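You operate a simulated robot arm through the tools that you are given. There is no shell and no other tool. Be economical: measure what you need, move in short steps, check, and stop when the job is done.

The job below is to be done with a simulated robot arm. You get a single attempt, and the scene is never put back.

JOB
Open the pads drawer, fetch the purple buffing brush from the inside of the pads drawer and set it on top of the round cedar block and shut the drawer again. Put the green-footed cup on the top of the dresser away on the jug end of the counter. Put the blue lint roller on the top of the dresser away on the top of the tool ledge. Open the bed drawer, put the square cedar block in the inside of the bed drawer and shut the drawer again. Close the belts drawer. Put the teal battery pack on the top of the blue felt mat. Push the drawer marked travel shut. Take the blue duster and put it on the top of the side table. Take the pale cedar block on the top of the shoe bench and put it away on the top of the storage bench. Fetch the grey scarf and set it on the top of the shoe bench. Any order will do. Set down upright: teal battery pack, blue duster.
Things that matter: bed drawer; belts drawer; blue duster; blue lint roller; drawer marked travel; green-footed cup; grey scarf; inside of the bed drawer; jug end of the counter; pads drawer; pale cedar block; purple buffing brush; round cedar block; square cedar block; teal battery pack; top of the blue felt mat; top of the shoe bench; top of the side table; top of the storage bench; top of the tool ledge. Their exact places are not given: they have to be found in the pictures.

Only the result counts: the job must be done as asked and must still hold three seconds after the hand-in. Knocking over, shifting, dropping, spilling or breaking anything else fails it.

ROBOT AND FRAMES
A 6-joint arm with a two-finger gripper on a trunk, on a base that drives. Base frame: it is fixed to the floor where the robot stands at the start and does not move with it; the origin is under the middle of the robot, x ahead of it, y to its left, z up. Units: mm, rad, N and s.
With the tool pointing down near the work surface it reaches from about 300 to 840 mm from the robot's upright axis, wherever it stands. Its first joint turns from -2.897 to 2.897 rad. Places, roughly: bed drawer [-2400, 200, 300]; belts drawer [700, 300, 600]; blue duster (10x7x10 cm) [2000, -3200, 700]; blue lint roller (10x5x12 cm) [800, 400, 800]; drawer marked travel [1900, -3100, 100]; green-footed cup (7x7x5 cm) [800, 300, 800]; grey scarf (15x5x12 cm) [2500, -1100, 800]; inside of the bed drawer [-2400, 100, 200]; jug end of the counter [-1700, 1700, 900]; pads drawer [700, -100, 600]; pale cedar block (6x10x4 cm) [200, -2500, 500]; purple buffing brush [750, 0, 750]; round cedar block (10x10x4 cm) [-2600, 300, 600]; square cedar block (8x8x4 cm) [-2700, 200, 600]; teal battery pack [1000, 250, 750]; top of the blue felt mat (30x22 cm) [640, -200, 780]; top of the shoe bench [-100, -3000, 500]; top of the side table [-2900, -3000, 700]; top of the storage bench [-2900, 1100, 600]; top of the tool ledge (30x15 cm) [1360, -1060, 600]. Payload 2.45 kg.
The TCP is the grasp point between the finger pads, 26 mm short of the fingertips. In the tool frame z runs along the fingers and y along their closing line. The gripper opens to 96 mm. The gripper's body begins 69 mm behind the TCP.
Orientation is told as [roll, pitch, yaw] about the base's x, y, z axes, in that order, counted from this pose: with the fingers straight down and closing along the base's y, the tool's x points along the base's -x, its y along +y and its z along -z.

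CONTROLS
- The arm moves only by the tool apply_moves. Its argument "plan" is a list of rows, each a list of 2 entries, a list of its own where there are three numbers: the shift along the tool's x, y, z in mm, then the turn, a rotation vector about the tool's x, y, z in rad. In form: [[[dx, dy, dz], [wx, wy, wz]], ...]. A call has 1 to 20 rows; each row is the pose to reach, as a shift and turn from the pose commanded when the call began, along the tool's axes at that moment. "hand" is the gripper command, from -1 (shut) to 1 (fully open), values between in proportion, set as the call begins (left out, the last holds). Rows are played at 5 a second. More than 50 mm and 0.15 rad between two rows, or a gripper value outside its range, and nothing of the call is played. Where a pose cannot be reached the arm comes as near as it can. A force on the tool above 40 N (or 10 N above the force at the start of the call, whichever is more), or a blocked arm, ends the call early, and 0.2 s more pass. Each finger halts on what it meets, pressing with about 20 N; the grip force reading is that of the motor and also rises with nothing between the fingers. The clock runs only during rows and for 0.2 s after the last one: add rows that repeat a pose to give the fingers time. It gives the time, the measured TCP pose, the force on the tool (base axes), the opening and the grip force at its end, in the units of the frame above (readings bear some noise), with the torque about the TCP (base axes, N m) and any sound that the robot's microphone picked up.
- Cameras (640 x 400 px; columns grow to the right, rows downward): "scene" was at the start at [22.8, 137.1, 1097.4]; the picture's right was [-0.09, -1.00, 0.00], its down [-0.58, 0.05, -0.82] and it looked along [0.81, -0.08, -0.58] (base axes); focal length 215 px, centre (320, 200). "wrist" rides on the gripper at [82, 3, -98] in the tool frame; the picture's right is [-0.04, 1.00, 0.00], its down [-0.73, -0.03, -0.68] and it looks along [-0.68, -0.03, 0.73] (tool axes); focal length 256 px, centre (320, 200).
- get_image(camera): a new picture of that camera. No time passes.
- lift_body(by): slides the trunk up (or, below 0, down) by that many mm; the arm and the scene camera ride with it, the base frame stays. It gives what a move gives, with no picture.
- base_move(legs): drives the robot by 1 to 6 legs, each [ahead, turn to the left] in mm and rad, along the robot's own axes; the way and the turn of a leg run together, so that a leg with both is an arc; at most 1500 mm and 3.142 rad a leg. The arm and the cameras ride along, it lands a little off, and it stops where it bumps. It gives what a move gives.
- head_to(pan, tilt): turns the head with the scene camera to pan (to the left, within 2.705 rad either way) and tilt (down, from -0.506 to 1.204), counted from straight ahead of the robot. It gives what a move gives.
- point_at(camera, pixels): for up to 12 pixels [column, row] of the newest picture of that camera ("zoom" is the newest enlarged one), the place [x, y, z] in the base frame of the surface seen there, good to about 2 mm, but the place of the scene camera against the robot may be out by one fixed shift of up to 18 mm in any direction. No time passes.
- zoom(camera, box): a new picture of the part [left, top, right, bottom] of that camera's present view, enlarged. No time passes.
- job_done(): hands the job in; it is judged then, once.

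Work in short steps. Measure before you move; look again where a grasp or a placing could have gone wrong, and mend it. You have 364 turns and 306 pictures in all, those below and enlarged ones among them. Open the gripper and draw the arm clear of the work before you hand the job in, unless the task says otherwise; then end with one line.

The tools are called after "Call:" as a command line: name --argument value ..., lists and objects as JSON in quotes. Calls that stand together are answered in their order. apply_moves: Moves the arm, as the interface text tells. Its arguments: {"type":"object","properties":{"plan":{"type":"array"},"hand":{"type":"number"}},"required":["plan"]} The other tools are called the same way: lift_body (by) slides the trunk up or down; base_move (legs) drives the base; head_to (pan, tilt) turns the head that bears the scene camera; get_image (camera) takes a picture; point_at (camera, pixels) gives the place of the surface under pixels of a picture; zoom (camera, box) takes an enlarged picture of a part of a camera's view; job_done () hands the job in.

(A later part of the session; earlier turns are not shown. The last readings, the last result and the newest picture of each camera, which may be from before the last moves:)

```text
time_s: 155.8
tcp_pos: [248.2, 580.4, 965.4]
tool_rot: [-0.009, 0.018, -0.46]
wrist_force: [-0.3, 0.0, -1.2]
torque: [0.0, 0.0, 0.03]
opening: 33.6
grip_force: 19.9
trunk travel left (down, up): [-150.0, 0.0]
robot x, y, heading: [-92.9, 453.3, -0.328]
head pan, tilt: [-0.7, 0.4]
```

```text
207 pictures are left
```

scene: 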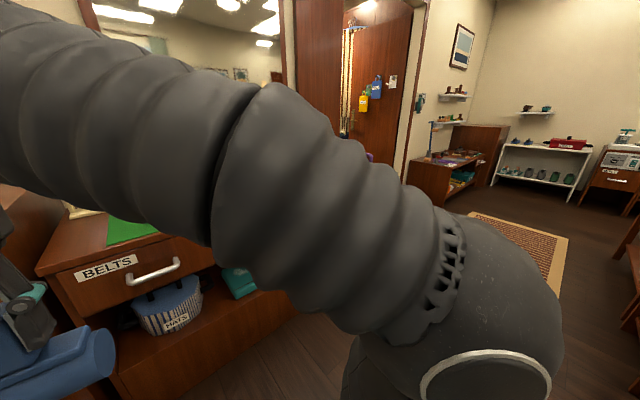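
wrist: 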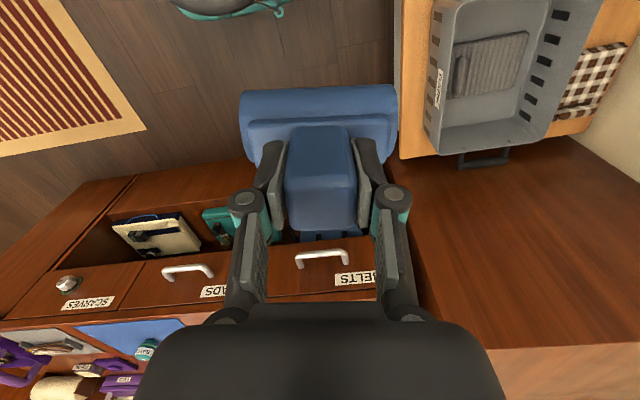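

Turn right to face along the red rug corridor and drive 800 mm, then look left for the tool ledge.

Call:
base_move --legs '[[0, -1.55], [800, 0]]'

Call:
head_to --pan 0.9 --tilt 0.4

Call:
get_image --camera "scene"

Call:
head_to --pan 0.0 --tilt 0.4

Call:
get_image --camera "scene"

```text
time_s: 163.8
tcp_pos: [-144.3, -647.5, 965.4]
tool_rot: [-0.009, 0.019, -1.958]
wrist_force: [0.6, 0.1, -0.8]
torque: [0.01, 0.02, -0.02]
opening: 34.0
grip_force: 19.5
trunk travel left (down, up): [-150.0, 0.0]
robot x, y, heading: [-302.6, -315.4, -1.825]
head pan, tilt: [-0.7, 0.4]
```

```text
time_s: 165.4
tcp_pos: [-144.5, -648.7, 964.8]
tool_rot: [-0.01, 0.019, -1.957]
wrist_force: [-0.6, 0.2, -0.9]
torque: [-0.03, -0.01, -0.01]
opening: 33.2
grip_force: 20.3
trunk travel left (down, up): [-150.0, 0.0]
robot x, y, heading: [-296.4, -316.5, -1.827]
head pan, tilt: [0.901, 0.4]
```

```text
206 pictures are left
```

scene: 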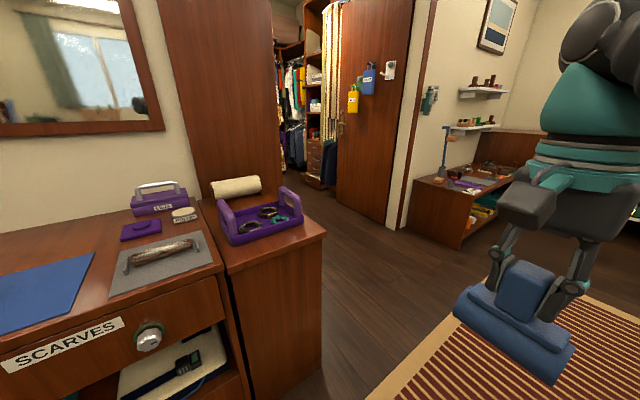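

```text
time_s: 166.6
tcp_pos: [-143.0, -647.7, 965.0]
tool_rot: [-0.008, 0.019, -1.957]
wrist_force: [0.2, 0.0, -0.8]
torque: [0.01, 0.02, -0.01]
opening: 33.7
grip_force: 19.6
trunk travel left (down, up): [-150.0, 0.0]
robot x, y, heading: [-297.0, -315.0, -1.822]
head pan, tilt: [0.0, 0.4]
```

```text
205 pictures are left
```

scene: 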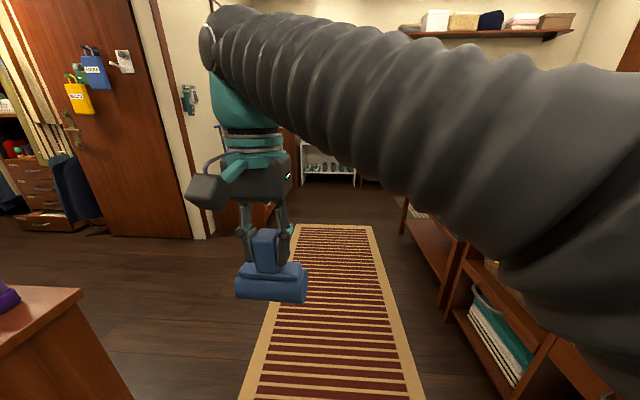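

The ledge near [1360,-1060] is hidden behind the dresser end. Drive 600 mm further and look left.

Call:
base_move --legs '[[600, -0.05]]'

Call:
head_to --pan 1.5 --tilt 0.45

Call:
get_image --camera "scene"

```text
time_s: 170.1
tcp_pos: [-330.9, -1243.2, 965.3]
tool_rot: [-0.008, 0.019, -2.011]
wrist_force: [0.4, -0.4, -1.5]
torque: [0.02, 0.03, -0.03]
opening: 33.8
grip_force: 20.3
trunk travel left (down, up): [-150.0, 0.0]
robot x, y, heading: [-464.7, -902.7, -1.877]
head pan, tilt: [0.0, 0.4]
```

```text
time_s: 171.7
tcp_pos: [-331.2, -1243.0, 965.2]
tool_rot: [-0.009, 0.02, -2.011]
wrist_force: [-0.3, -0.5, -0.9]
torque: [-0.02, 0.03, 0.0]
opening: 33.4
grip_force: 20.5
trunk travel left (down, up): [-150.0, 0.0]
robot x, y, heading: [-465.4, -905.4, -1.876]
head pan, tilt: [1.499, 0.45]
```

```text
204 pictures are left
```

scene: 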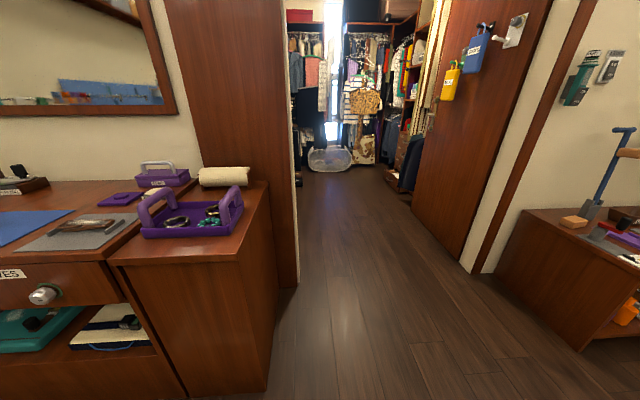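

The ledge is inside the closet room through the doorway. Measure the doorway.

Call:
point_at --camera "scene" --pixels '[[298, 285], [270, 385], [466, 268], [490, 270], [412, 205], [420, 180], [300, 185], [385, 185], [340, 172], [330, 150], [570, 340], [520, 215]]'

Call:
zoom --camera "scene" --box '[270, 0, 480, 200]'

```text
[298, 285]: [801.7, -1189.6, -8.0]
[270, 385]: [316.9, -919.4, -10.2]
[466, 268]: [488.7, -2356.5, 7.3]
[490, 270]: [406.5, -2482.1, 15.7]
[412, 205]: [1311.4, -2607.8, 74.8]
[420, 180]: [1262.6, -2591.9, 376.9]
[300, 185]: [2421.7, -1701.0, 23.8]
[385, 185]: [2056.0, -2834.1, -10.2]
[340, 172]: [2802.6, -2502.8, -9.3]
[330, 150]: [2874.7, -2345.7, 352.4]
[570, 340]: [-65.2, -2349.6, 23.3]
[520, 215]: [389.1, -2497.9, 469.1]
```

```text
2.00 times, centred on (375, 100) of scene
```

zoom: 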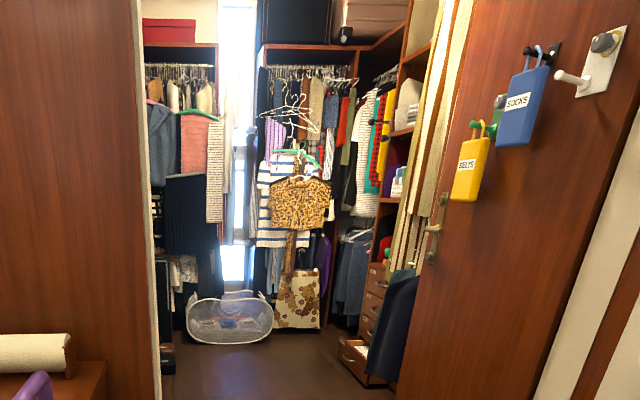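

Doorway spans T≈-885..-2080 at N≈1130-1190. Drive: turn left 1.15, go 940, turn left 0.41, go 500 to the threshold.

Call:
base_move --legs '[[0, 1.153], [940, 0], [0, 0.41], [450, 0]]'

Call:
head_to --pan 0.6 --tilt 0.45

Call:
get_image --camera "scene"

```text
time_s: 182.8
tcp_pos: [967.4, -1564.1, 965.0]
tool_rot: [-0.009, 0.018, -0.483]
wrist_force: [-0.5, -0.2, -1.6]
torque: [-0.04, -0.01, 0.01]
opening: 33.4
grip_force: 19.3
trunk travel left (down, up): [-150.0, 0.0]
robot x, y, heading: [620.3, -1682.3, -0.347]
head pan, tilt: [1.499, 0.45]
```

```text
time_s: 184.0
tcp_pos: [967.1, -1563.7, 966.0]
tool_rot: [-0.009, 0.019, -0.482]
wrist_force: [-0.3, -0.2, -2.2]
torque: [-0.02, 0.04, -0.05]
opening: 33.5
grip_force: 20.6
trunk travel left (down, up): [-150.0, 0.0]
robot x, y, heading: [622.3, -1683.9, -0.347]
head pan, tilt: [0.6, 0.45]
```

```text
202 pictures are left
```

scene: 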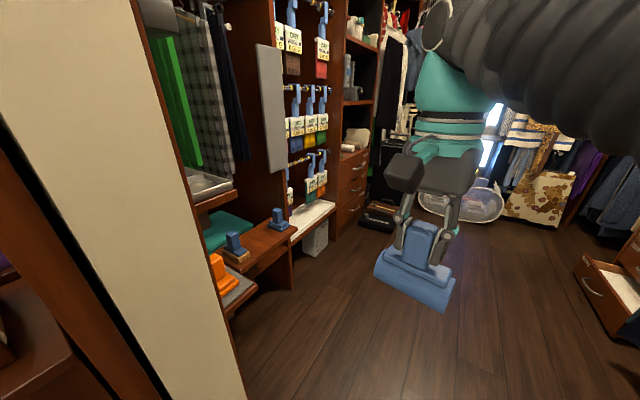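

Inside left there are ledges with brushes. Zoom and measure to find the tool ledge.

Call:
zoom --camera "scene" --box '[180, 130, 380, 330]'

Call:
point_at --camera "scene" --pixels '[[262, 240], [258, 235], [236, 258], [278, 228], [237, 285], [315, 212], [300, 230], [205, 195], [225, 225], [245, 262], [288, 232], [190, 180]]'

```text
2.00 times, centred on (280, 230) of scene
```

zoom: 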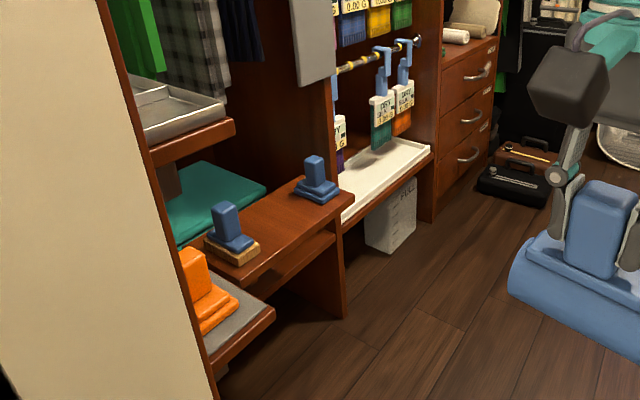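

```text
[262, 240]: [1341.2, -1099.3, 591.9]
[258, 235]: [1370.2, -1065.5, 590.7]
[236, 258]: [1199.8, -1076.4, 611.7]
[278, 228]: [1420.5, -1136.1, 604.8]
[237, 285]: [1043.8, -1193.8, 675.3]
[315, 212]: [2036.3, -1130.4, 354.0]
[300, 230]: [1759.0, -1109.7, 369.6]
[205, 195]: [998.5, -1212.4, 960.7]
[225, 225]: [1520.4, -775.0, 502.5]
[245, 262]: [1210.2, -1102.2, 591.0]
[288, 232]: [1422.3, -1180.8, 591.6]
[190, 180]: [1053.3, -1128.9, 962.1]
```

Tool ledge: z≈600, N 1470–1770, T -680..-530, with blue brushes at both ends; free middle ~N 1587. Measure the hanging tools' protrusion before going in.

Call:
point_at --camera "scene" --pixels '[[308, 125], [295, 135], [322, 60], [318, 180], [290, 40], [268, 110], [205, 110], [230, 100], [215, 185], [160, 20], [325, 15]]'

```text
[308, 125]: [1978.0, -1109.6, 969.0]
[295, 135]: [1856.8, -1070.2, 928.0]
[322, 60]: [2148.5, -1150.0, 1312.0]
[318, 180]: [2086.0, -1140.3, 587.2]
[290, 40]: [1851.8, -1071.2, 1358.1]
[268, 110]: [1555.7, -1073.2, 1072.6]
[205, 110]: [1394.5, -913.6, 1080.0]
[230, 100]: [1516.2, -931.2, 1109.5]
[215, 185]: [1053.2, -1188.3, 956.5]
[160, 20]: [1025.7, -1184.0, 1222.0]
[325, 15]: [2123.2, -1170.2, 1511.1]
```

Hanging things stay at T≥-540, so the route is clear. Drive to N≈1587, T≈-1140.

Call:
base_move --legs '[[0, 0.54], [549, 0], [0, -0.5]]'

Call:
head_to --pan 1.5 --tilt 0.6

Call:
get_image --camera "scene"

```text
time_s: 190.1
tcp_pos: [1473.8, -1409.1, 965.5]
tool_rot: [-0.01, 0.02, -0.392]
wrist_force: [-0.3, -1.5, -1.5]
torque: [0.0, -0.01, 0.0]
opening: 33.4
grip_force: 20.5
trunk travel left (down, up): [-150.0, 0.0]
robot x, y, heading: [1142.1, -1559.9, -0.256]
head pan, tilt: [0.6, 0.45]
```

```text
time_s: 191.3
tcp_pos: [1474.8, -1409.5, 965.9]
tool_rot: [-0.009, 0.019, -0.391]
wrist_force: [0.3, -0.1, -0.6]
torque: [0.02, -0.02, 0.06]
opening: 33.6
grip_force: 20.2
trunk travel left (down, up): [-150.0, 0.0]
robot x, y, heading: [1139.2, -1560.9, -0.258]
head pan, tilt: [1.499, 0.6]
```

```text
200 pictures are left
```

scene: 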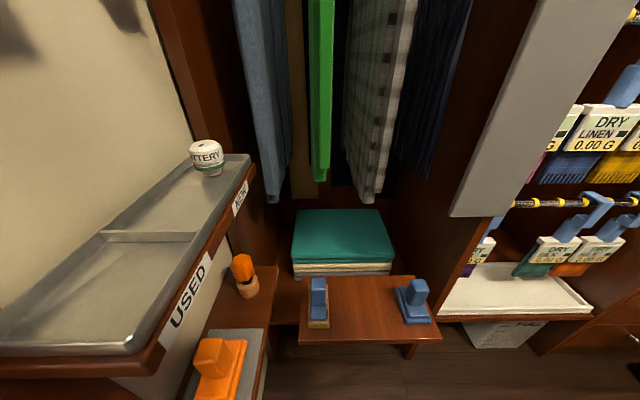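

Measure the ledge surface and blue brushes.

Call:
zoom --camera "scene" --box '[260, 190, 460, 360]'

Call:
point_at --camera "zoom" --pixels '[[240, 230], [130, 290], [560, 285], [340, 290], [220, 275], [455, 255], [480, 272], [335, 200], [185, 215], [160, 250], [350, 240]]'

```text
2.35 times, centred on (360, 275) of scene
```

zoom: 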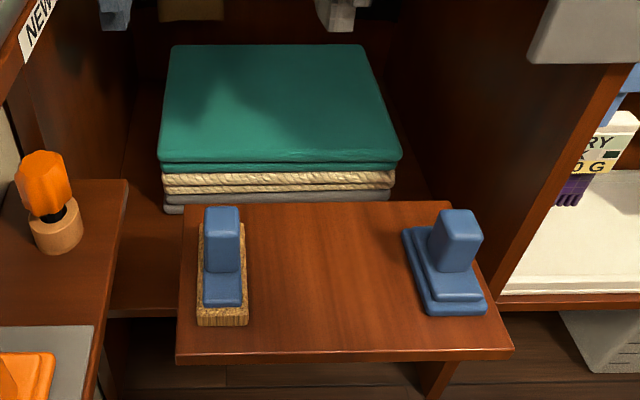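

```text
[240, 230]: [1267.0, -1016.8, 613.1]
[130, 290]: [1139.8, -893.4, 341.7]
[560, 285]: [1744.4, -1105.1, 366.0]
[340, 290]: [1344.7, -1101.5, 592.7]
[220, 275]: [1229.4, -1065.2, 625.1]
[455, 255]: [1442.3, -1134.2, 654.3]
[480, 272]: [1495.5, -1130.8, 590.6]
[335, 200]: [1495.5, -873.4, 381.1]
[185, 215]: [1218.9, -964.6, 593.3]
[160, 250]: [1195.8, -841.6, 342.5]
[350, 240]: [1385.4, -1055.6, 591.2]
```

Call:
point_at --camera "scene" --pixels '[[250, 175], [148, 365], [140, 345], [245, 155], [205, 160], [270, 268], [228, 300], [215, 345], [455, 215], [365, 195]]'

```text
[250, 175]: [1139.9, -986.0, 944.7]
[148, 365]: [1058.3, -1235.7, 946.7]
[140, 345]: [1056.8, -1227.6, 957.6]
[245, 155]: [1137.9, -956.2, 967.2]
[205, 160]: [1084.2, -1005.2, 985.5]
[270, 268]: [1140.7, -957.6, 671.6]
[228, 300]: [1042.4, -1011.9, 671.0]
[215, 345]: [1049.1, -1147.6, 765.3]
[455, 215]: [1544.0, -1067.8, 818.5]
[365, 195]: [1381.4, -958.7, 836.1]
```

Swing left and extend to above the ledge centre, aligning the roller with the ledge (yaw 1.257), at z 965.

Call:
apply_moves --plan '[[[33.8, 28.2, 0], [0, 0, -0.148]], [[70.7, 52.1, 0], [0, 0, -0.296]], [[110.1, 71.4, 0], [0, 0, -0.444]], [[151.7, 85.9, 0], [0, 0, -0.592]], [[194.6, 95.3, 0], [0, 0, -0.74]], [[238.4, 99.5, 0], [0, 0, -0.888]], [[237, 132.5, 20], [0, 0, -1.036]], [[235.8, 165.5, 40], [0, 0, -1.184]], [[234.5, 198.5, 60], [0, 0, -1.332]], [[233, 231.5, 80], [0, 0, -1.48]], [[231.8, 264.5, 100], [0, 0, -1.628]], [[231.8, 264.5, 120], [0, 0, -1.648]]]'

Call:
get_image --camera "wrist"

Call:
get_image --camera "scene"

```text
time_s: 193.9
tcp_pos: [1357.5, -1075.5, 846.1]
tool_rot: [0.018, 0.006, 1.261]
wrist_force: [0.0, 0.6, -0.7]
torque: [0.0, 0.0, 0.0]
opening: 33.4
grip_force: 20.2
trunk travel left (down, up): [-150.0, 0.0]
robot x, y, heading: [1142.2, -1560.2, -0.26]
head pan, tilt: [1.499, 0.6]
```

```text
198 pictures are left
```

wrist: 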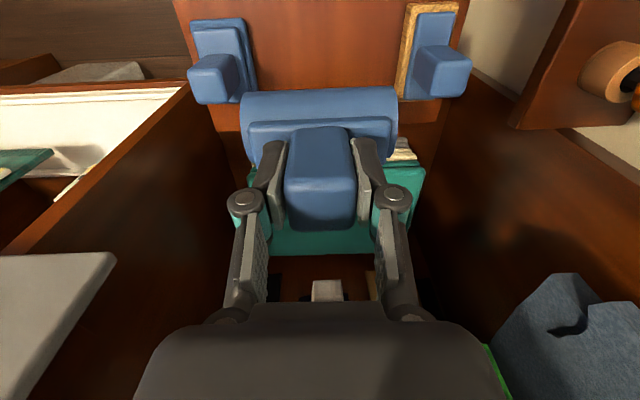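

```text
197 pictures are left
```

scene: 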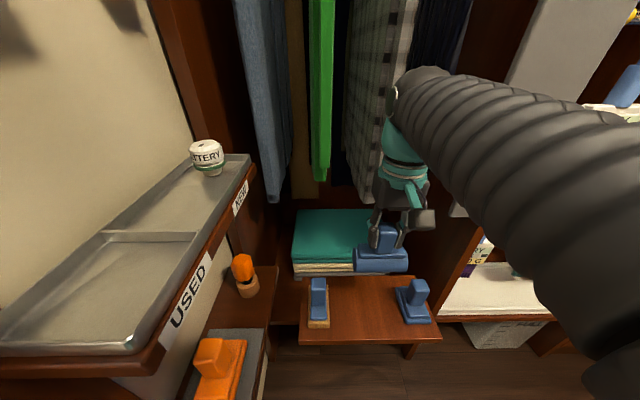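

Call:
point_at --camera "wrist" --pixels '[[320, 5], [320, 40], [320, 80], [250, 85], [255, 30], [400, 30], [405, 85], [215, 120], [440, 130], [218, 150]]'

```text
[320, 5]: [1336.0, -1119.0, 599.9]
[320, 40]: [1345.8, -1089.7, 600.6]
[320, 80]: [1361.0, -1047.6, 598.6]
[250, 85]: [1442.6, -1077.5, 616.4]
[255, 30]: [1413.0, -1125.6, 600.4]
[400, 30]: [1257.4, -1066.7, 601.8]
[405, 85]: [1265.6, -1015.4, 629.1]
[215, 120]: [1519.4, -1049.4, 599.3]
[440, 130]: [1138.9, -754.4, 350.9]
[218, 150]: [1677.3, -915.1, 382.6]
```

Ledge z=600; gap centre is ~13 mm to tool +y. Shift and descend to z≈703.

Call:
apply_moves --plan '[[[0, 13, 10], [0, 0, 0]], [[0, 13, 50], [0, 0, 0]], [[0, 13, 90], [0, 0, 0]], [[0, 13, 125], [0, 0, 0]], [[0, 13, 142], [0, 0, 0]]]'

Call:
get_image --camera "wrist"

```text
time_s: 195.1
tcp_pos: [1344.8, -1070.8, 706.9]
tool_rot: [0.021, 0.007, 1.256]
wrist_force: [0.9, 0.0, -0.4]
torque: [-0.03, 0.0, -0.02]
opening: 33.2
grip_force: 20.2
trunk travel left (down, up): [-150.0, 0.0]
robot x, y, heading: [1139.9, -1559.0, -0.255]
head pan, tilt: [1.499, 0.6]
```

```text
196 pictures are left
```

wrist: 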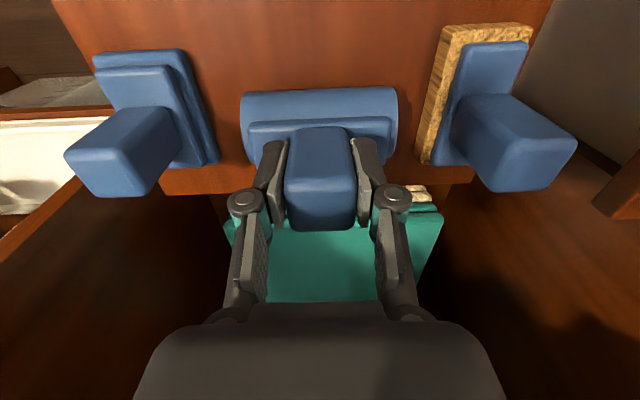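

Roller is between the brushes and well on the ledge. Creep down to contact.

Call:
apply_moves --plan '[[[0, 0, 5], [0, 0, 0]], [[0, 0, 9], [0, 0, 0]], [[0, 0, 12], [0, 0, 0]]]'

```text
time_s: 195.9
tcp_pos: [1344.4, -1071.6, 695.0]
tool_rot: [0.02, 0.003, 1.256]
wrist_force: [-0.1, 2.1, 18.2]
torque: [0.09, 0.02, -0.02]
opening: 33.7
grip_force: 20.5
trunk travel left (down, up): [-150.0, 0.0]
robot x, y, heading: [1142.0, -1558.5, -0.257]
head pan, tilt: [1.499, 0.6]
```

Contact. Back off 1 mm worth of load, release, rise, and view.

Call:
apply_moves --plan '[[[0, 0, -2], [0, 0, 0]], [[0, 0, -2], [0, 0, 0]], [[0, 0, -2], [0, 0, 0]]]' --hand 0.3

Call:
apply_moves --plan '[[[0, 0, -40], [0, 0, 0]], [[0, 0, -80], [0, 0, 0]], [[0, 0, -120], [0, 0, 0]], [[30, 0, -155], [0, 0, 0]]]'

Call:
get_image --camera "wrist"

```text
time_s: 196.7
tcp_pos: [1343.5, -1071.5, 694.9]
tool_rot: [0.018, 0.007, 1.256]
wrist_force: [-0.1, -0.5, 0.3]
torque: [0.02, -0.01, 0.02]
opening: 62.6
grip_force: 0.0
trunk travel left (down, up): [-150.0, 0.0]
robot x, y, heading: [1140.3, -1564.0, -0.257]
head pan, tilt: [1.499, 0.6]
```

```text
time_s: 197.7
tcp_pos: [1339.0, -1100.2, 851.3]
tool_rot: [0.02, 0.009, 1.256]
wrist_force: [-0.3, -0.2, -0.8]
torque: [-0.06, 0.06, 0.01]
opening: 62.6
grip_force: 0.1
trunk travel left (down, up): [-150.0, 0.0]
robot x, y, heading: [1143.3, -1564.3, -0.253]
head pan, tilt: [1.499, 0.6]
```

```text
195 pictures are left
```

wrist: 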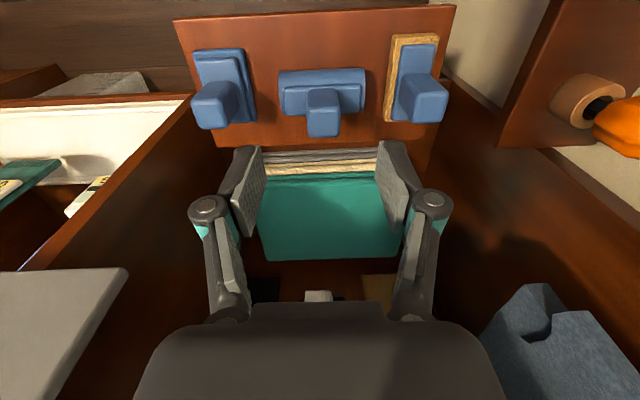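

Roller stands on the ledge. Retract the arm and look toward the scarf area.

Call:
apply_moves --plan '[[[45, 0, 0], [0, 0, 0]], [[90, 0, 0], [0, 0, 0]], [[130, 0, 0], [0, 0, 0]]]'

Call:
head_to --pan 0.55 --tilt 0.35

Call:
get_image --camera "scene"

Call:
zoom --camera "scene" --box '[200, 60, 440, 240]'

```text
time_s: 198.6
tcp_pos: [1316.8, -1196.3, 784.0]
tool_rot: [0.017, 0.188, 1.234]
wrist_force: [0.5, 0.3, -0.1]
torque: [0.04, -0.03, 0.0]
opening: 62.1
grip_force: 0.0
trunk travel left (down, up): [-150.0, 0.0]
robot x, y, heading: [1141.7, -1561.8, -0.254]
head pan, tilt: [1.499, 0.6]
stopped in row 3: the arm was blocked; the commanded pose is now the measured one
```

```text
time_s: 199.8
tcp_pos: [1316.2, -1195.1, 784.6]
tool_rot: [0.016, 0.189, 1.238]
wrist_force: [0.5, -0.7, -0.5]
torque: [0.03, 0.0, -0.03]
opening: 62.3
grip_force: 0.2
trunk travel left (down, up): [-150.0, 0.0]
robot x, y, heading: [1139.0, -1561.4, -0.255]
head pan, tilt: [0.55, 0.351]
```

```text
194 pictures are left
```

scene: 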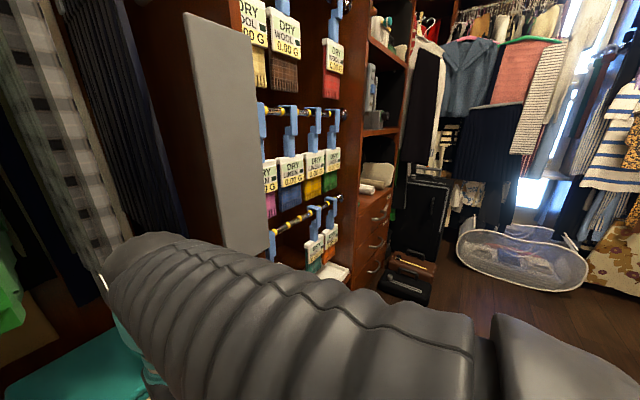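

```text
2.22 times, centred on (320, 150) of scene
```

zoom: 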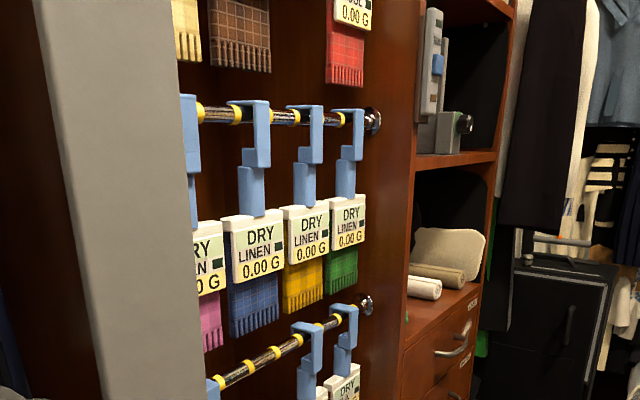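

The arm was blocked while retracting (likely by the camera mast). Undo: extend slightly outward and up, level the tool.

Call:
apply_moves --plan '[[[-15, 0, -25], [0, -0.06, 0]], [[-29, 0, -50], [0, -0.12, 0]], [[-43, 0, -75], [0, -0.188, 0]]]'

Call:
get_image --camera "wrist"

```text
time_s: 200.6
tcp_pos: [1336.1, -1141.2, 850.6]
tool_rot: [0.016, -0.001, 1.233]
wrist_force: [-0.6, -0.6, 0.6]
torque: [0.03, 0.0, 0.02]
opening: 62.6
grip_force: 0.0
trunk travel left (down, up): [-150.0, 0.0]
robot x, y, heading: [1137.9, -1561.2, -0.261]
head pan, tilt: [0.55, 0.351]
```

```text
192 pictures are left
```

wrist: 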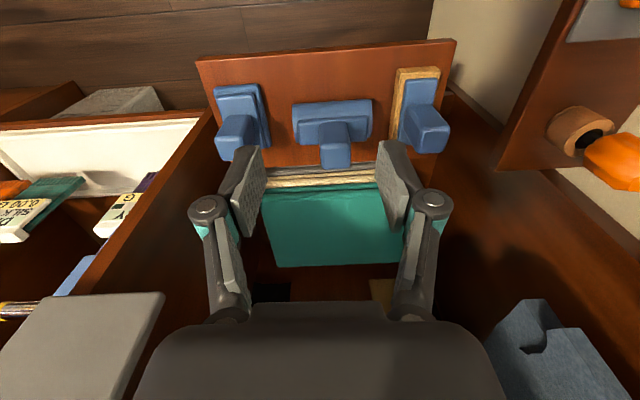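

Swing the arm right 1.3 rad to point ahead.

Call:
apply_moves --plan '[[[7.1, -45.9, 0], [0, 0, 0.1]], [[18.7, -90.9, 0], [0, 0, 0.2]], [[34.7, -134.4, 0], [0, 0, 0.3]], [[55, -176.1, 0], [0, 0, 0.4]], [[79.4, -215.7, 0], [0, 0, 0.5]], [[107.6, -252.5, 0], [0, 0, 0.6]], [[139.4, -286.4, 0], [0, 0, 0.7]], [[174.3, -317, 0], [0, 0, 0.8]], [[212.2, -343.9, 0], [0, 0, 0.9]], [[252.5, -366.8, 0], [0, 0, 1.0]], [[295, -385.7, 0], [0, 0, 1.1]], [[339, -400.2, 0], [0, 0, 1.2]], [[384.4, -410.2, 0], [0, 0, 1.3]]]'

Call:
get_image --camera "scene"

Call:
zoom --camera "scene" --box '[300, 60, 540, 300]'

```text
time_s: 203.4
tcp_pos: [1592.7, -1636.6, 844.8]
tool_rot: [0.004, 0.013, -0.067]
wrist_force: [-0.6, 0.5, -0.4]
torque: [0.01, -0.01, 0.01]
opening: 62.4
grip_force: 0.1
trunk travel left (down, up): [-150.0, 0.0]
robot x, y, heading: [1139.5, -1558.2, -0.247]
head pan, tilt: [0.55, 0.351]
```

```text
191 pictures are left
```

scene: 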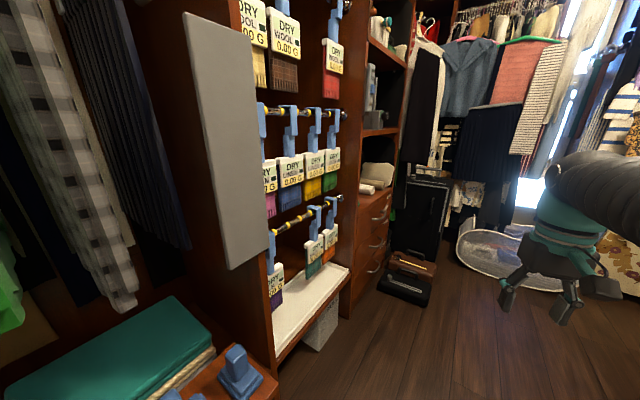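

```text
1.67 times, centred on (420, 180) of scene
```

zoom: 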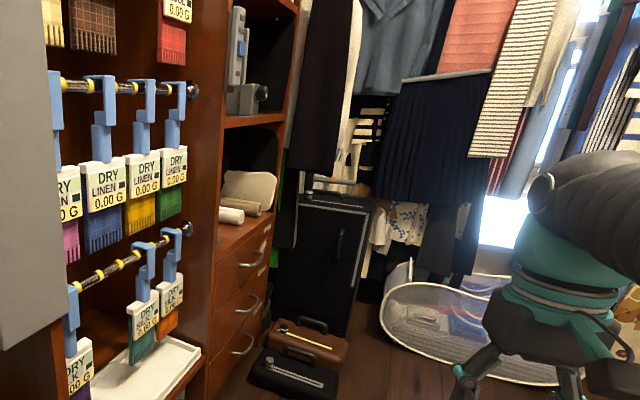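

The scarves lie on the drawer unit shelf around (375,183). Zoom in and measure.

Call:
zoom --camera "scene" --box '[340, 140, 420, 210]'

Call:
point_at --camera "zoom" --pixels '[[290, 250], [250, 330], [200, 390], [300, 190], [200, 230], [400, 250], [400, 330], [180, 310], [330, 380]]'

```text
5.71 times, centred on (380, 175) of scene
```

zoom: 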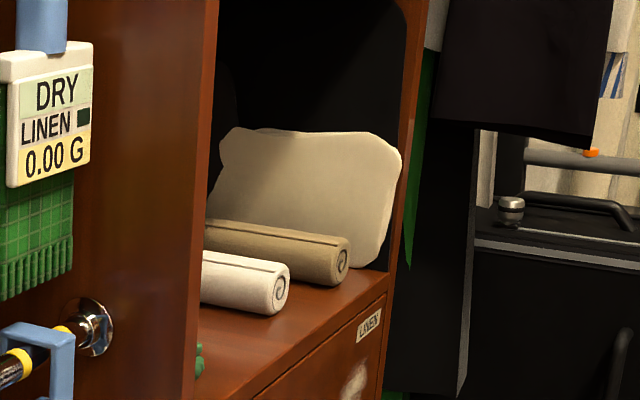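

```text
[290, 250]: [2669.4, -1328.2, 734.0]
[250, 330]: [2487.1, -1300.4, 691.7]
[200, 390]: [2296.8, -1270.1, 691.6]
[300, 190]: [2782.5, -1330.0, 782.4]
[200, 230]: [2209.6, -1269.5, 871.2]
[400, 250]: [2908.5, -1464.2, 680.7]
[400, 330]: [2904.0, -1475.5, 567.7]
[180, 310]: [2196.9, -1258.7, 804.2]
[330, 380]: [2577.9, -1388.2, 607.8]
```

Call:
point_at --camera "scene" --pixels '[[380, 292], [425, 305], [435, 265], [460, 245], [500, 290], [590, 290], [420, 180], [415, 270], [355, 300], [500, 150], [620, 150], [385, 265]]'

```text
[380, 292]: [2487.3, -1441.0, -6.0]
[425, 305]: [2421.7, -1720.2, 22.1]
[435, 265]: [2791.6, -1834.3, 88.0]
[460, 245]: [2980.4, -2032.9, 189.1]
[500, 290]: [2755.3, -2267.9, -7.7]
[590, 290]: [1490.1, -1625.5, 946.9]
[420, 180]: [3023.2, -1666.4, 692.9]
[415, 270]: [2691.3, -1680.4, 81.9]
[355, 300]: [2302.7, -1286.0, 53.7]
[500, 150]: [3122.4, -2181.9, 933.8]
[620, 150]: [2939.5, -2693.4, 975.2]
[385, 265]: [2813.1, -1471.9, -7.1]
```

Retract to r≈350, then drive to N≈2520, T≈-850 in front of the scarf unit.

Call:
apply_moves --plan '[[[40, 0, 0], [0, 0, 0.08]], [[75, 0, 0], [0, 0, 0.16]], [[105, 0, 0], [0, 0, 0.18]]]'

Call:
base_move --legs '[[0, 0.22], [985, 0], [0, -0.2]]'

Call:
head_to --pan 1.2 --tilt 0.5

Call:
get_image --camera "scene"

```text
time_s: 204.2
tcp_pos: [1492.3, -1633.7, 846.1]
tool_rot: [0.0, 0.016, -0.25]
wrist_force: [1.0, -0.4, -0.5]
torque: [-0.01, 0.02, 0.0]
opening: 62.6
grip_force: 0.1
trunk travel left (down, up): [-150.0, 0.0]
robot x, y, heading: [1142.8, -1561.9, -0.259]
head pan, tilt: [0.55, 0.351]
```

```text
time_s: 210.9
tcp_pos: [2477.3, -1661.6, 847.0]
tool_rot: [0.001, 0.015, -0.229]
wrist_force: [0.8, 0.4, -0.3]
torque: [0.02, 0.0, -0.03]
opening: 62.3
grip_force: 0.1
trunk travel left (down, up): [-150.0, 0.0]
robot x, y, heading: [2124.1, -1596.6, -0.241]
head pan, tilt: [0.55, 0.351]
```

```text
time_s: 211.9
tcp_pos: [2477.9, -1660.7, 846.2]
tool_rot: [-0.001, 0.016, -0.229]
wrist_force: [0.4, -0.7, 0.2]
torque: [0.0, 0.02, -0.01]
opening: 62.5
grip_force: 0.1
trunk travel left (down, up): [-150.0, 0.0]
robot x, y, heading: [2122.6, -1594.0, -0.239]
head pan, tilt: [1.201, 0.499]
```

```text
188 pictures are left
```

scene: 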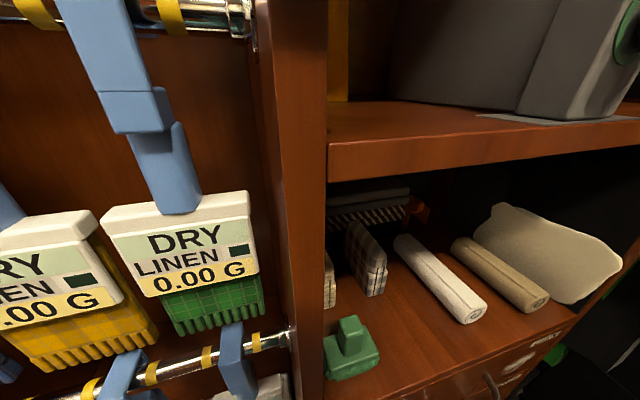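

Inside the shelf compartment: a plaid folded item standing at (367,258), another at (330,282). Zoom and measure.

Call:
zoom --camera "scene" --box '[310, 170, 470, 400]'

Call:
point_at --camera "scene" --pixels '[[365, 225], [350, 225], [385, 265], [375, 295], [352, 285], [330, 280], [405, 330], [350, 335], [440, 240], [440, 170], [335, 180], [400, 145]]'

```text
1.74 times, centred on (390, 285) of scene
```

zoom: 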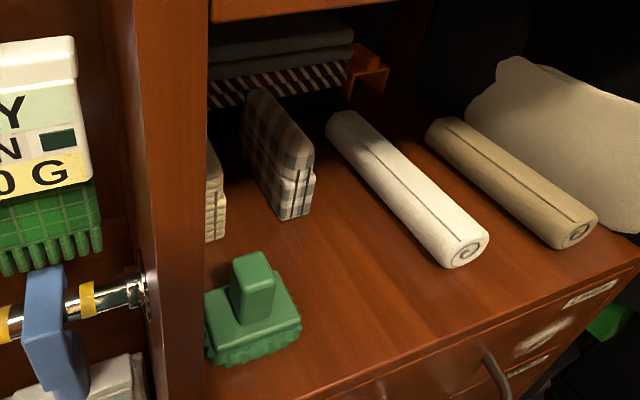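

```text
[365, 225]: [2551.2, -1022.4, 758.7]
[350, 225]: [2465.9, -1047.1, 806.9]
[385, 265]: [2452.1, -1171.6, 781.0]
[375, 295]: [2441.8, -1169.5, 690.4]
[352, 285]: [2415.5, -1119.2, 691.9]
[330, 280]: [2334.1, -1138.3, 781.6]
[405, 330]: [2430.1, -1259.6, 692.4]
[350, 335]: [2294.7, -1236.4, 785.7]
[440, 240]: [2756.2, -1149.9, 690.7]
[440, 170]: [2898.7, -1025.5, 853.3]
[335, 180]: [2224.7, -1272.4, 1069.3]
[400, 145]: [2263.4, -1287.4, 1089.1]
```

Call:
zoom --camera "scene" --box '[320, 205, 400, 305]'

Call:
point_at --camera "zoom" --pixels '[[325, 240], [370, 225], [420, 215], [335, 330], [400, 310], [225, 80], [260, 75], [300, 250], [145, 200], [160, 330], [260, 160]]'

```text
4.00 times, centred on (360, 255) of scene
```

zoom: 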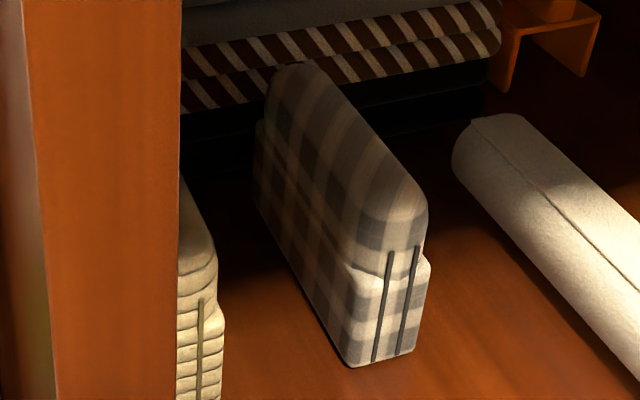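

```text
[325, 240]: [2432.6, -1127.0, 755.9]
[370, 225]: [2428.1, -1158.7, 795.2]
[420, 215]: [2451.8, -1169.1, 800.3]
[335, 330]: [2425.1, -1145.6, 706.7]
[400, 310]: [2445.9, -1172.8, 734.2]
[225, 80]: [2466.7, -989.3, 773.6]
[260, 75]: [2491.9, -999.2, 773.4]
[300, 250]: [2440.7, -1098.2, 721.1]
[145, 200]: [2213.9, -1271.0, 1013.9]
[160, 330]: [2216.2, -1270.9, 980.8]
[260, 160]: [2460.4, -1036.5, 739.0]
```

Grey plaid scarf stands at N≈2660–2710, T≈-349..-199, z 702–820, under an upper shelf (~z 1070). I'll approach with the tool horizontal; first reposition the base to N≈2600, T≈-960 facing the unit.

Call:
base_move --legs '[[0, -0.9], [135, 0], [0, 1.2], [0, 1.2]]'

Call:
head_to --pan 0.0 --tilt 0.5

Call:
get_image --camera "scene"

Call:
get_image --camera "wrist"

```text
time_s: 213.6
tcp_pos: [2420.5, -1797.9, 846.2]
tool_rot: [0.001, 0.014, -0.642]
wrist_force: [0.0, -0.4, 1.1]
torque: [0.02, 0.0, 0.0]
opening: 62.6
grip_force: 0.1
trunk travel left (down, up): [-150.0, 0.0]
robot x, y, heading: [2122.4, -1598.7, -0.652]
head pan, tilt: [1.201, 0.499]
stopped in leg 1: the robot was blocked; the commanded pose is now the measured one
```

```text
time_s: 215.0
tcp_pos: [2420.3, -1797.7, 846.1]
tool_rot: [0.0, 0.013, -0.642]
wrist_force: [0.2, 0.6, -0.2]
torque: [0.0, 0.0, -0.02]
opening: 62.4
grip_force: 0.1
trunk travel left (down, up): [-150.0, 0.0]
robot x, y, heading: [2126.4, -1597.5, -0.65]
head pan, tilt: [0.0, 0.499]
```

```text
185 pictures are left
```

scene: 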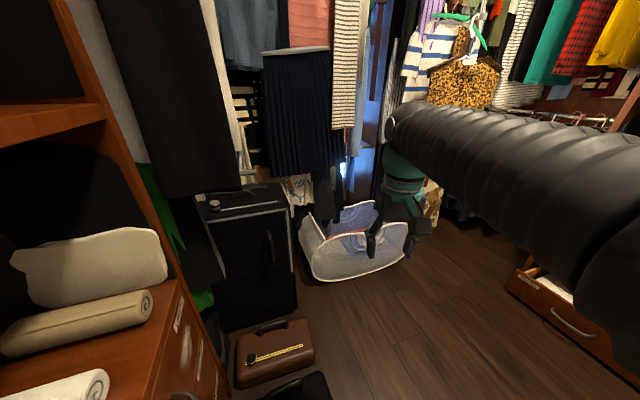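

```text
184 pictures are left
```

wrist: 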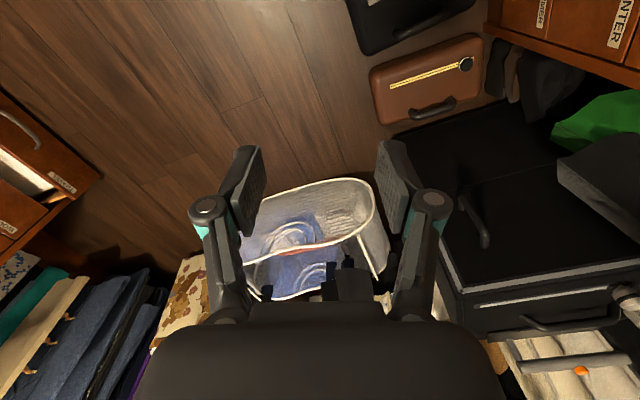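

The turn was blocked. Look down around the base to see what it met.

Call:
head_to --pan 0.4 --tilt 1.1

Call:
get_image --camera "scene"

Call:
head_to --pan 1.9 --tilt 1.1

Call:
get_image --camera "scene"

```text
time_s: 216.0
tcp_pos: [2420.4, -1797.5, 846.6]
tool_rot: [0.0, 0.013, -0.644]
wrist_force: [0.2, -0.6, 0.5]
torque: [-0.04, 0.0, -0.03]
opening: 62.4
grip_force: 0.1
trunk travel left (down, up): [-150.0, 0.0]
robot x, y, heading: [2119.4, -1594.1, -0.649]
head pan, tilt: [0.4, 1.1]
```

```text
183 pictures are left
```

scene: 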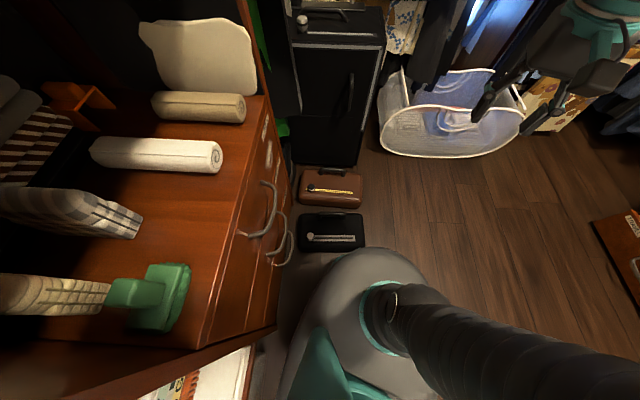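

```text
time_s: 217.6
tcp_pos: [2420.9, -1797.3, 846.8]
tool_rot: [0.0, 0.013, -0.644]
wrist_force: [0.0, 0.4, 1.0]
torque: [0.03, 0.01, 0.05]
opening: 62.6
grip_force: 0.0
trunk travel left (down, up): [-150.0, 0.0]
robot x, y, heading: [2124.9, -1591.4, -0.645]
head pan, tilt: [1.901, 1.1]
```

```text
182 pictures are left
```

scene: 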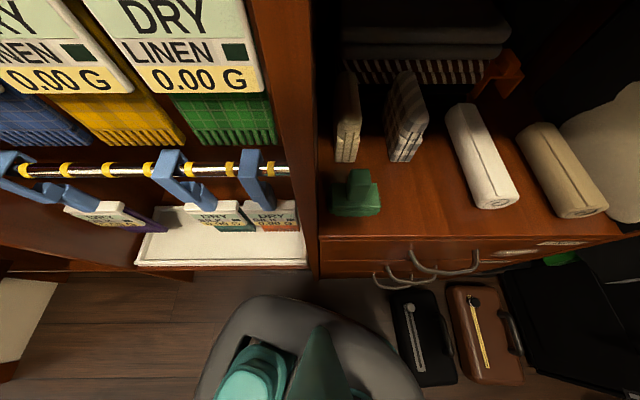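

Call:
point_at --camera "scene" --pixels '[[397, 300], [405, 370], [420, 385], [372, 330], [340, 305], [290, 297], [245, 310], [210, 370], [440, 385], [320, 298], [215, 262], [280, 262]]'

```text
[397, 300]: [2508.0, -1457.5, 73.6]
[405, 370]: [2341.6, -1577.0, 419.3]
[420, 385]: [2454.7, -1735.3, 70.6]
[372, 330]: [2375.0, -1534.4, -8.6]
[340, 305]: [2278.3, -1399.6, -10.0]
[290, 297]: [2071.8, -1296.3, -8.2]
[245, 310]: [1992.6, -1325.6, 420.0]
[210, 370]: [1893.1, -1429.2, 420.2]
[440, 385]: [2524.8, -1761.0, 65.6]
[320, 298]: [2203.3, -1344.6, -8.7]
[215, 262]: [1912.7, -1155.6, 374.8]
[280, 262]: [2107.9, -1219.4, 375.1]
```

Base seems clear; check the robot's right side/arm elbow.

Call:
head_to --pan -1.0 --tilt 0.5

Call:
get_image --camera "scene"

Call:
head_to --pan 2.6 --tilt 0.8

Call:
get_image --camera "scene"

```text
time_s: 220.1
tcp_pos: [2420.4, -1797.9, 846.9]
tool_rot: [0.0, 0.014, -0.641]
wrist_force: [0.2, 0.2, 0.6]
torque: [0.02, 0.02, -0.02]
opening: 62.4
grip_force: 0.1
trunk travel left (down, up): [-150.0, 0.0]
robot x, y, heading: [2123.6, -1597.8, -0.65]
head pan, tilt: [-1.0, 0.499]
```

```text
181 pictures are left
```

scene: 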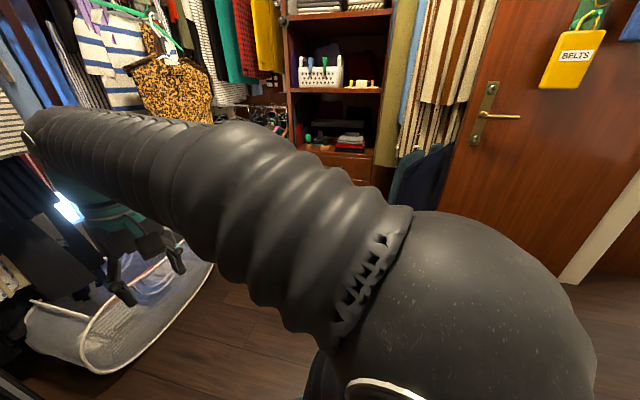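

```text
time_s: 223.1
tcp_pos: [2420.1, -1797.2, 846.9]
tool_rot: [0.0, 0.015, -0.642]
wrist_force: [0.2, 0.5, 0.8]
torque: [0.04, 0.01, 0.0]
opening: 62.5
grip_force: 0.1
trunk travel left (down, up): [-150.0, 0.0]
robot x, y, heading: [2124.5, -1597.0, -0.651]
head pan, tilt: [2.601, 0.799]
```

```text
180 pictures are left
```

scene: 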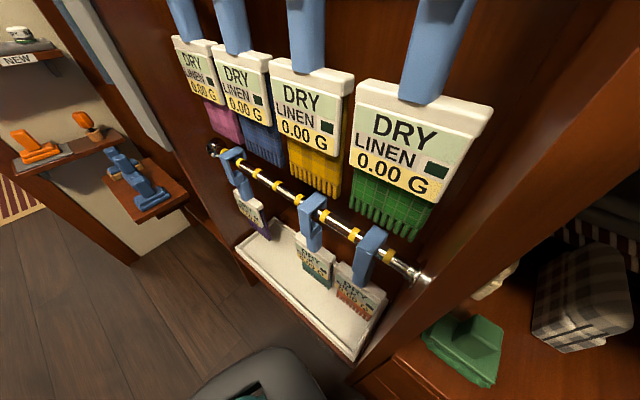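

Call:
head_to --pan -0.35 --tilt 0.35

Call:
get_image --camera "scene"

Call:
point_at --camera "scene" --pixels '[[150, 150], [240, 150], [200, 230], [180, 280], [260, 190], [300, 120], [340, 120], [280, 100], [220, 200], [245, 230], [285, 160], [160, 200]]'

```text
time_s: 225.7
tcp_pos: [2420.9, -1798.5, 846.3]
tool_rot: [0.001, 0.015, -0.64]
wrist_force: [0.1, 0.3, 0.0]
torque: [0.02, -0.02, 0.02]
opening: 62.2
grip_force: 0.1
trunk travel left (down, up): [-150.0, 0.0]
robot x, y, heading: [2123.8, -1596.3, -0.652]
head pan, tilt: [-0.351, 0.351]
```

```text
179 pictures are left
```

scene: 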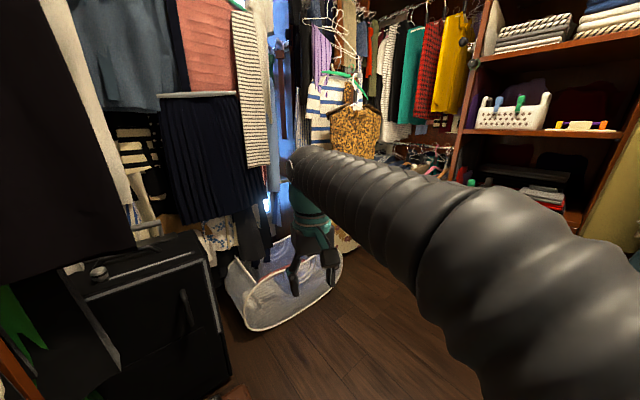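

```text
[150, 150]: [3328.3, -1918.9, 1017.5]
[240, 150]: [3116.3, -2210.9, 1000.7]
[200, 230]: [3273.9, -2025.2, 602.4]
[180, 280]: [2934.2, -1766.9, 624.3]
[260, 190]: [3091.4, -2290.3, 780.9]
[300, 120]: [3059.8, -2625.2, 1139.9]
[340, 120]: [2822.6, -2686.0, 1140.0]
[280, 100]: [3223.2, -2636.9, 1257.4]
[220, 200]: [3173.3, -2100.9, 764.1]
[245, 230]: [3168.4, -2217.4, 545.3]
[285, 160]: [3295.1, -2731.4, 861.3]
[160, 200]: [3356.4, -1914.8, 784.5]
```

Call:
head_to --pan -2.2 --tilt 0.6

Call:
get_image --camera "scene"

Call:
head_to --pan 2.0 --tilt 1.2

Call:
get_image --camera "scene"

```text
time_s: 227.5
tcp_pos: [2420.5, -1797.8, 847.2]
tool_rot: [-0.001, 0.014, -0.642]
wrist_force: [0.0, 0.0, 0.2]
torque: [0.02, -0.02, 0.0]
opening: 62.2
grip_force: 0.1
trunk travel left (down, up): [-150.0, 0.0]
robot x, y, heading: [2125.3, -1593.4, -0.652]
head pan, tilt: [-2.201, 0.6]
```

```text
178 pictures are left
```

scene: 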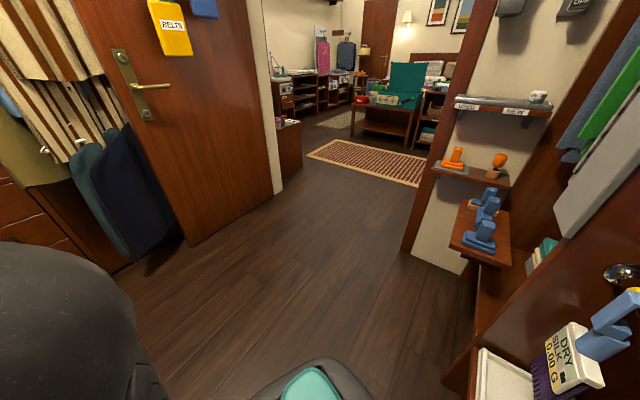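

```text
time_s: 230.9
tcp_pos: [2419.8, -1797.8, 845.2]
tool_rot: [0.001, 0.014, -0.642]
wrist_force: [1.3, 0.7, 0.6]
torque: [-0.02, 0.0, -0.01]
opening: 62.4
grip_force: 0.1
trunk travel left (down, up): [-150.0, 0.0]
robot x, y, heading: [2123.2, -1596.2, -0.649]
head pan, tilt: [2.0, 1.201]
```

```text
177 pictures are left
```

scene: 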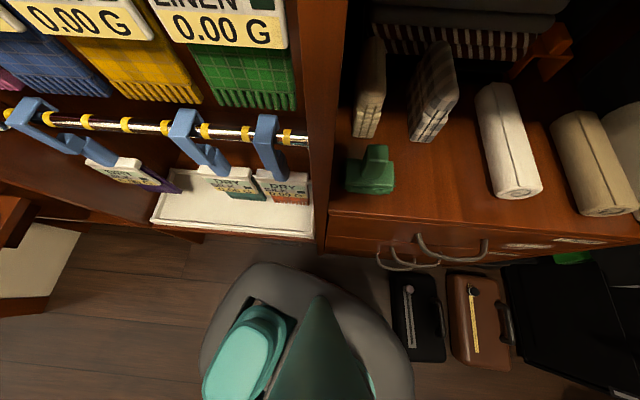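

Call:
point_at --camera "scene" --pixels '[[275, 266], [320, 275], [240, 280], [205, 350], [360, 300], [400, 350], [320, 262], [318, 256], [230, 243], [395, 275], [395, 355], [300, 243]]'

```text
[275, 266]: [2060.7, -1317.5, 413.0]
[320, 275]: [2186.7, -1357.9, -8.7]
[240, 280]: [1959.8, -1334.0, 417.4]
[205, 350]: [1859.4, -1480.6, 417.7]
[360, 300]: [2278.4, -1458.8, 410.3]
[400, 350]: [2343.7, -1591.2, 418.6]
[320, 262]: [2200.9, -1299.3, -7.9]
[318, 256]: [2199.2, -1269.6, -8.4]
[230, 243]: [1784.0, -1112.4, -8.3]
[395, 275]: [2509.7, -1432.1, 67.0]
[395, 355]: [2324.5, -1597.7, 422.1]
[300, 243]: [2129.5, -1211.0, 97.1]
```

Nothing visibly touches, but I'll avoid tight turning here: turn left, reverse diagonally away from the unit, come forward parallel at T≈-1030, then face the unit.

Call:
base_move --legs '[[0, 0.66], [-500, 0], [0, -0.32], [560, 0]]'

```text
time_s: 239.4
tcp_pos: [2504.3, -1844.2, 847.1]
tool_rot: [0.0, 0.015, -0.282]
wrist_force: [-0.1, -0.2, 0.3]
torque: [-0.03, -0.02, -0.04]
opening: 62.3
grip_force: 0.1
trunk travel left (down, up): [-150.0, 0.0]
robot x, y, heading: [2153.6, -1756.6, -0.291]
head pan, tilt: [2.0, 1.201]
```

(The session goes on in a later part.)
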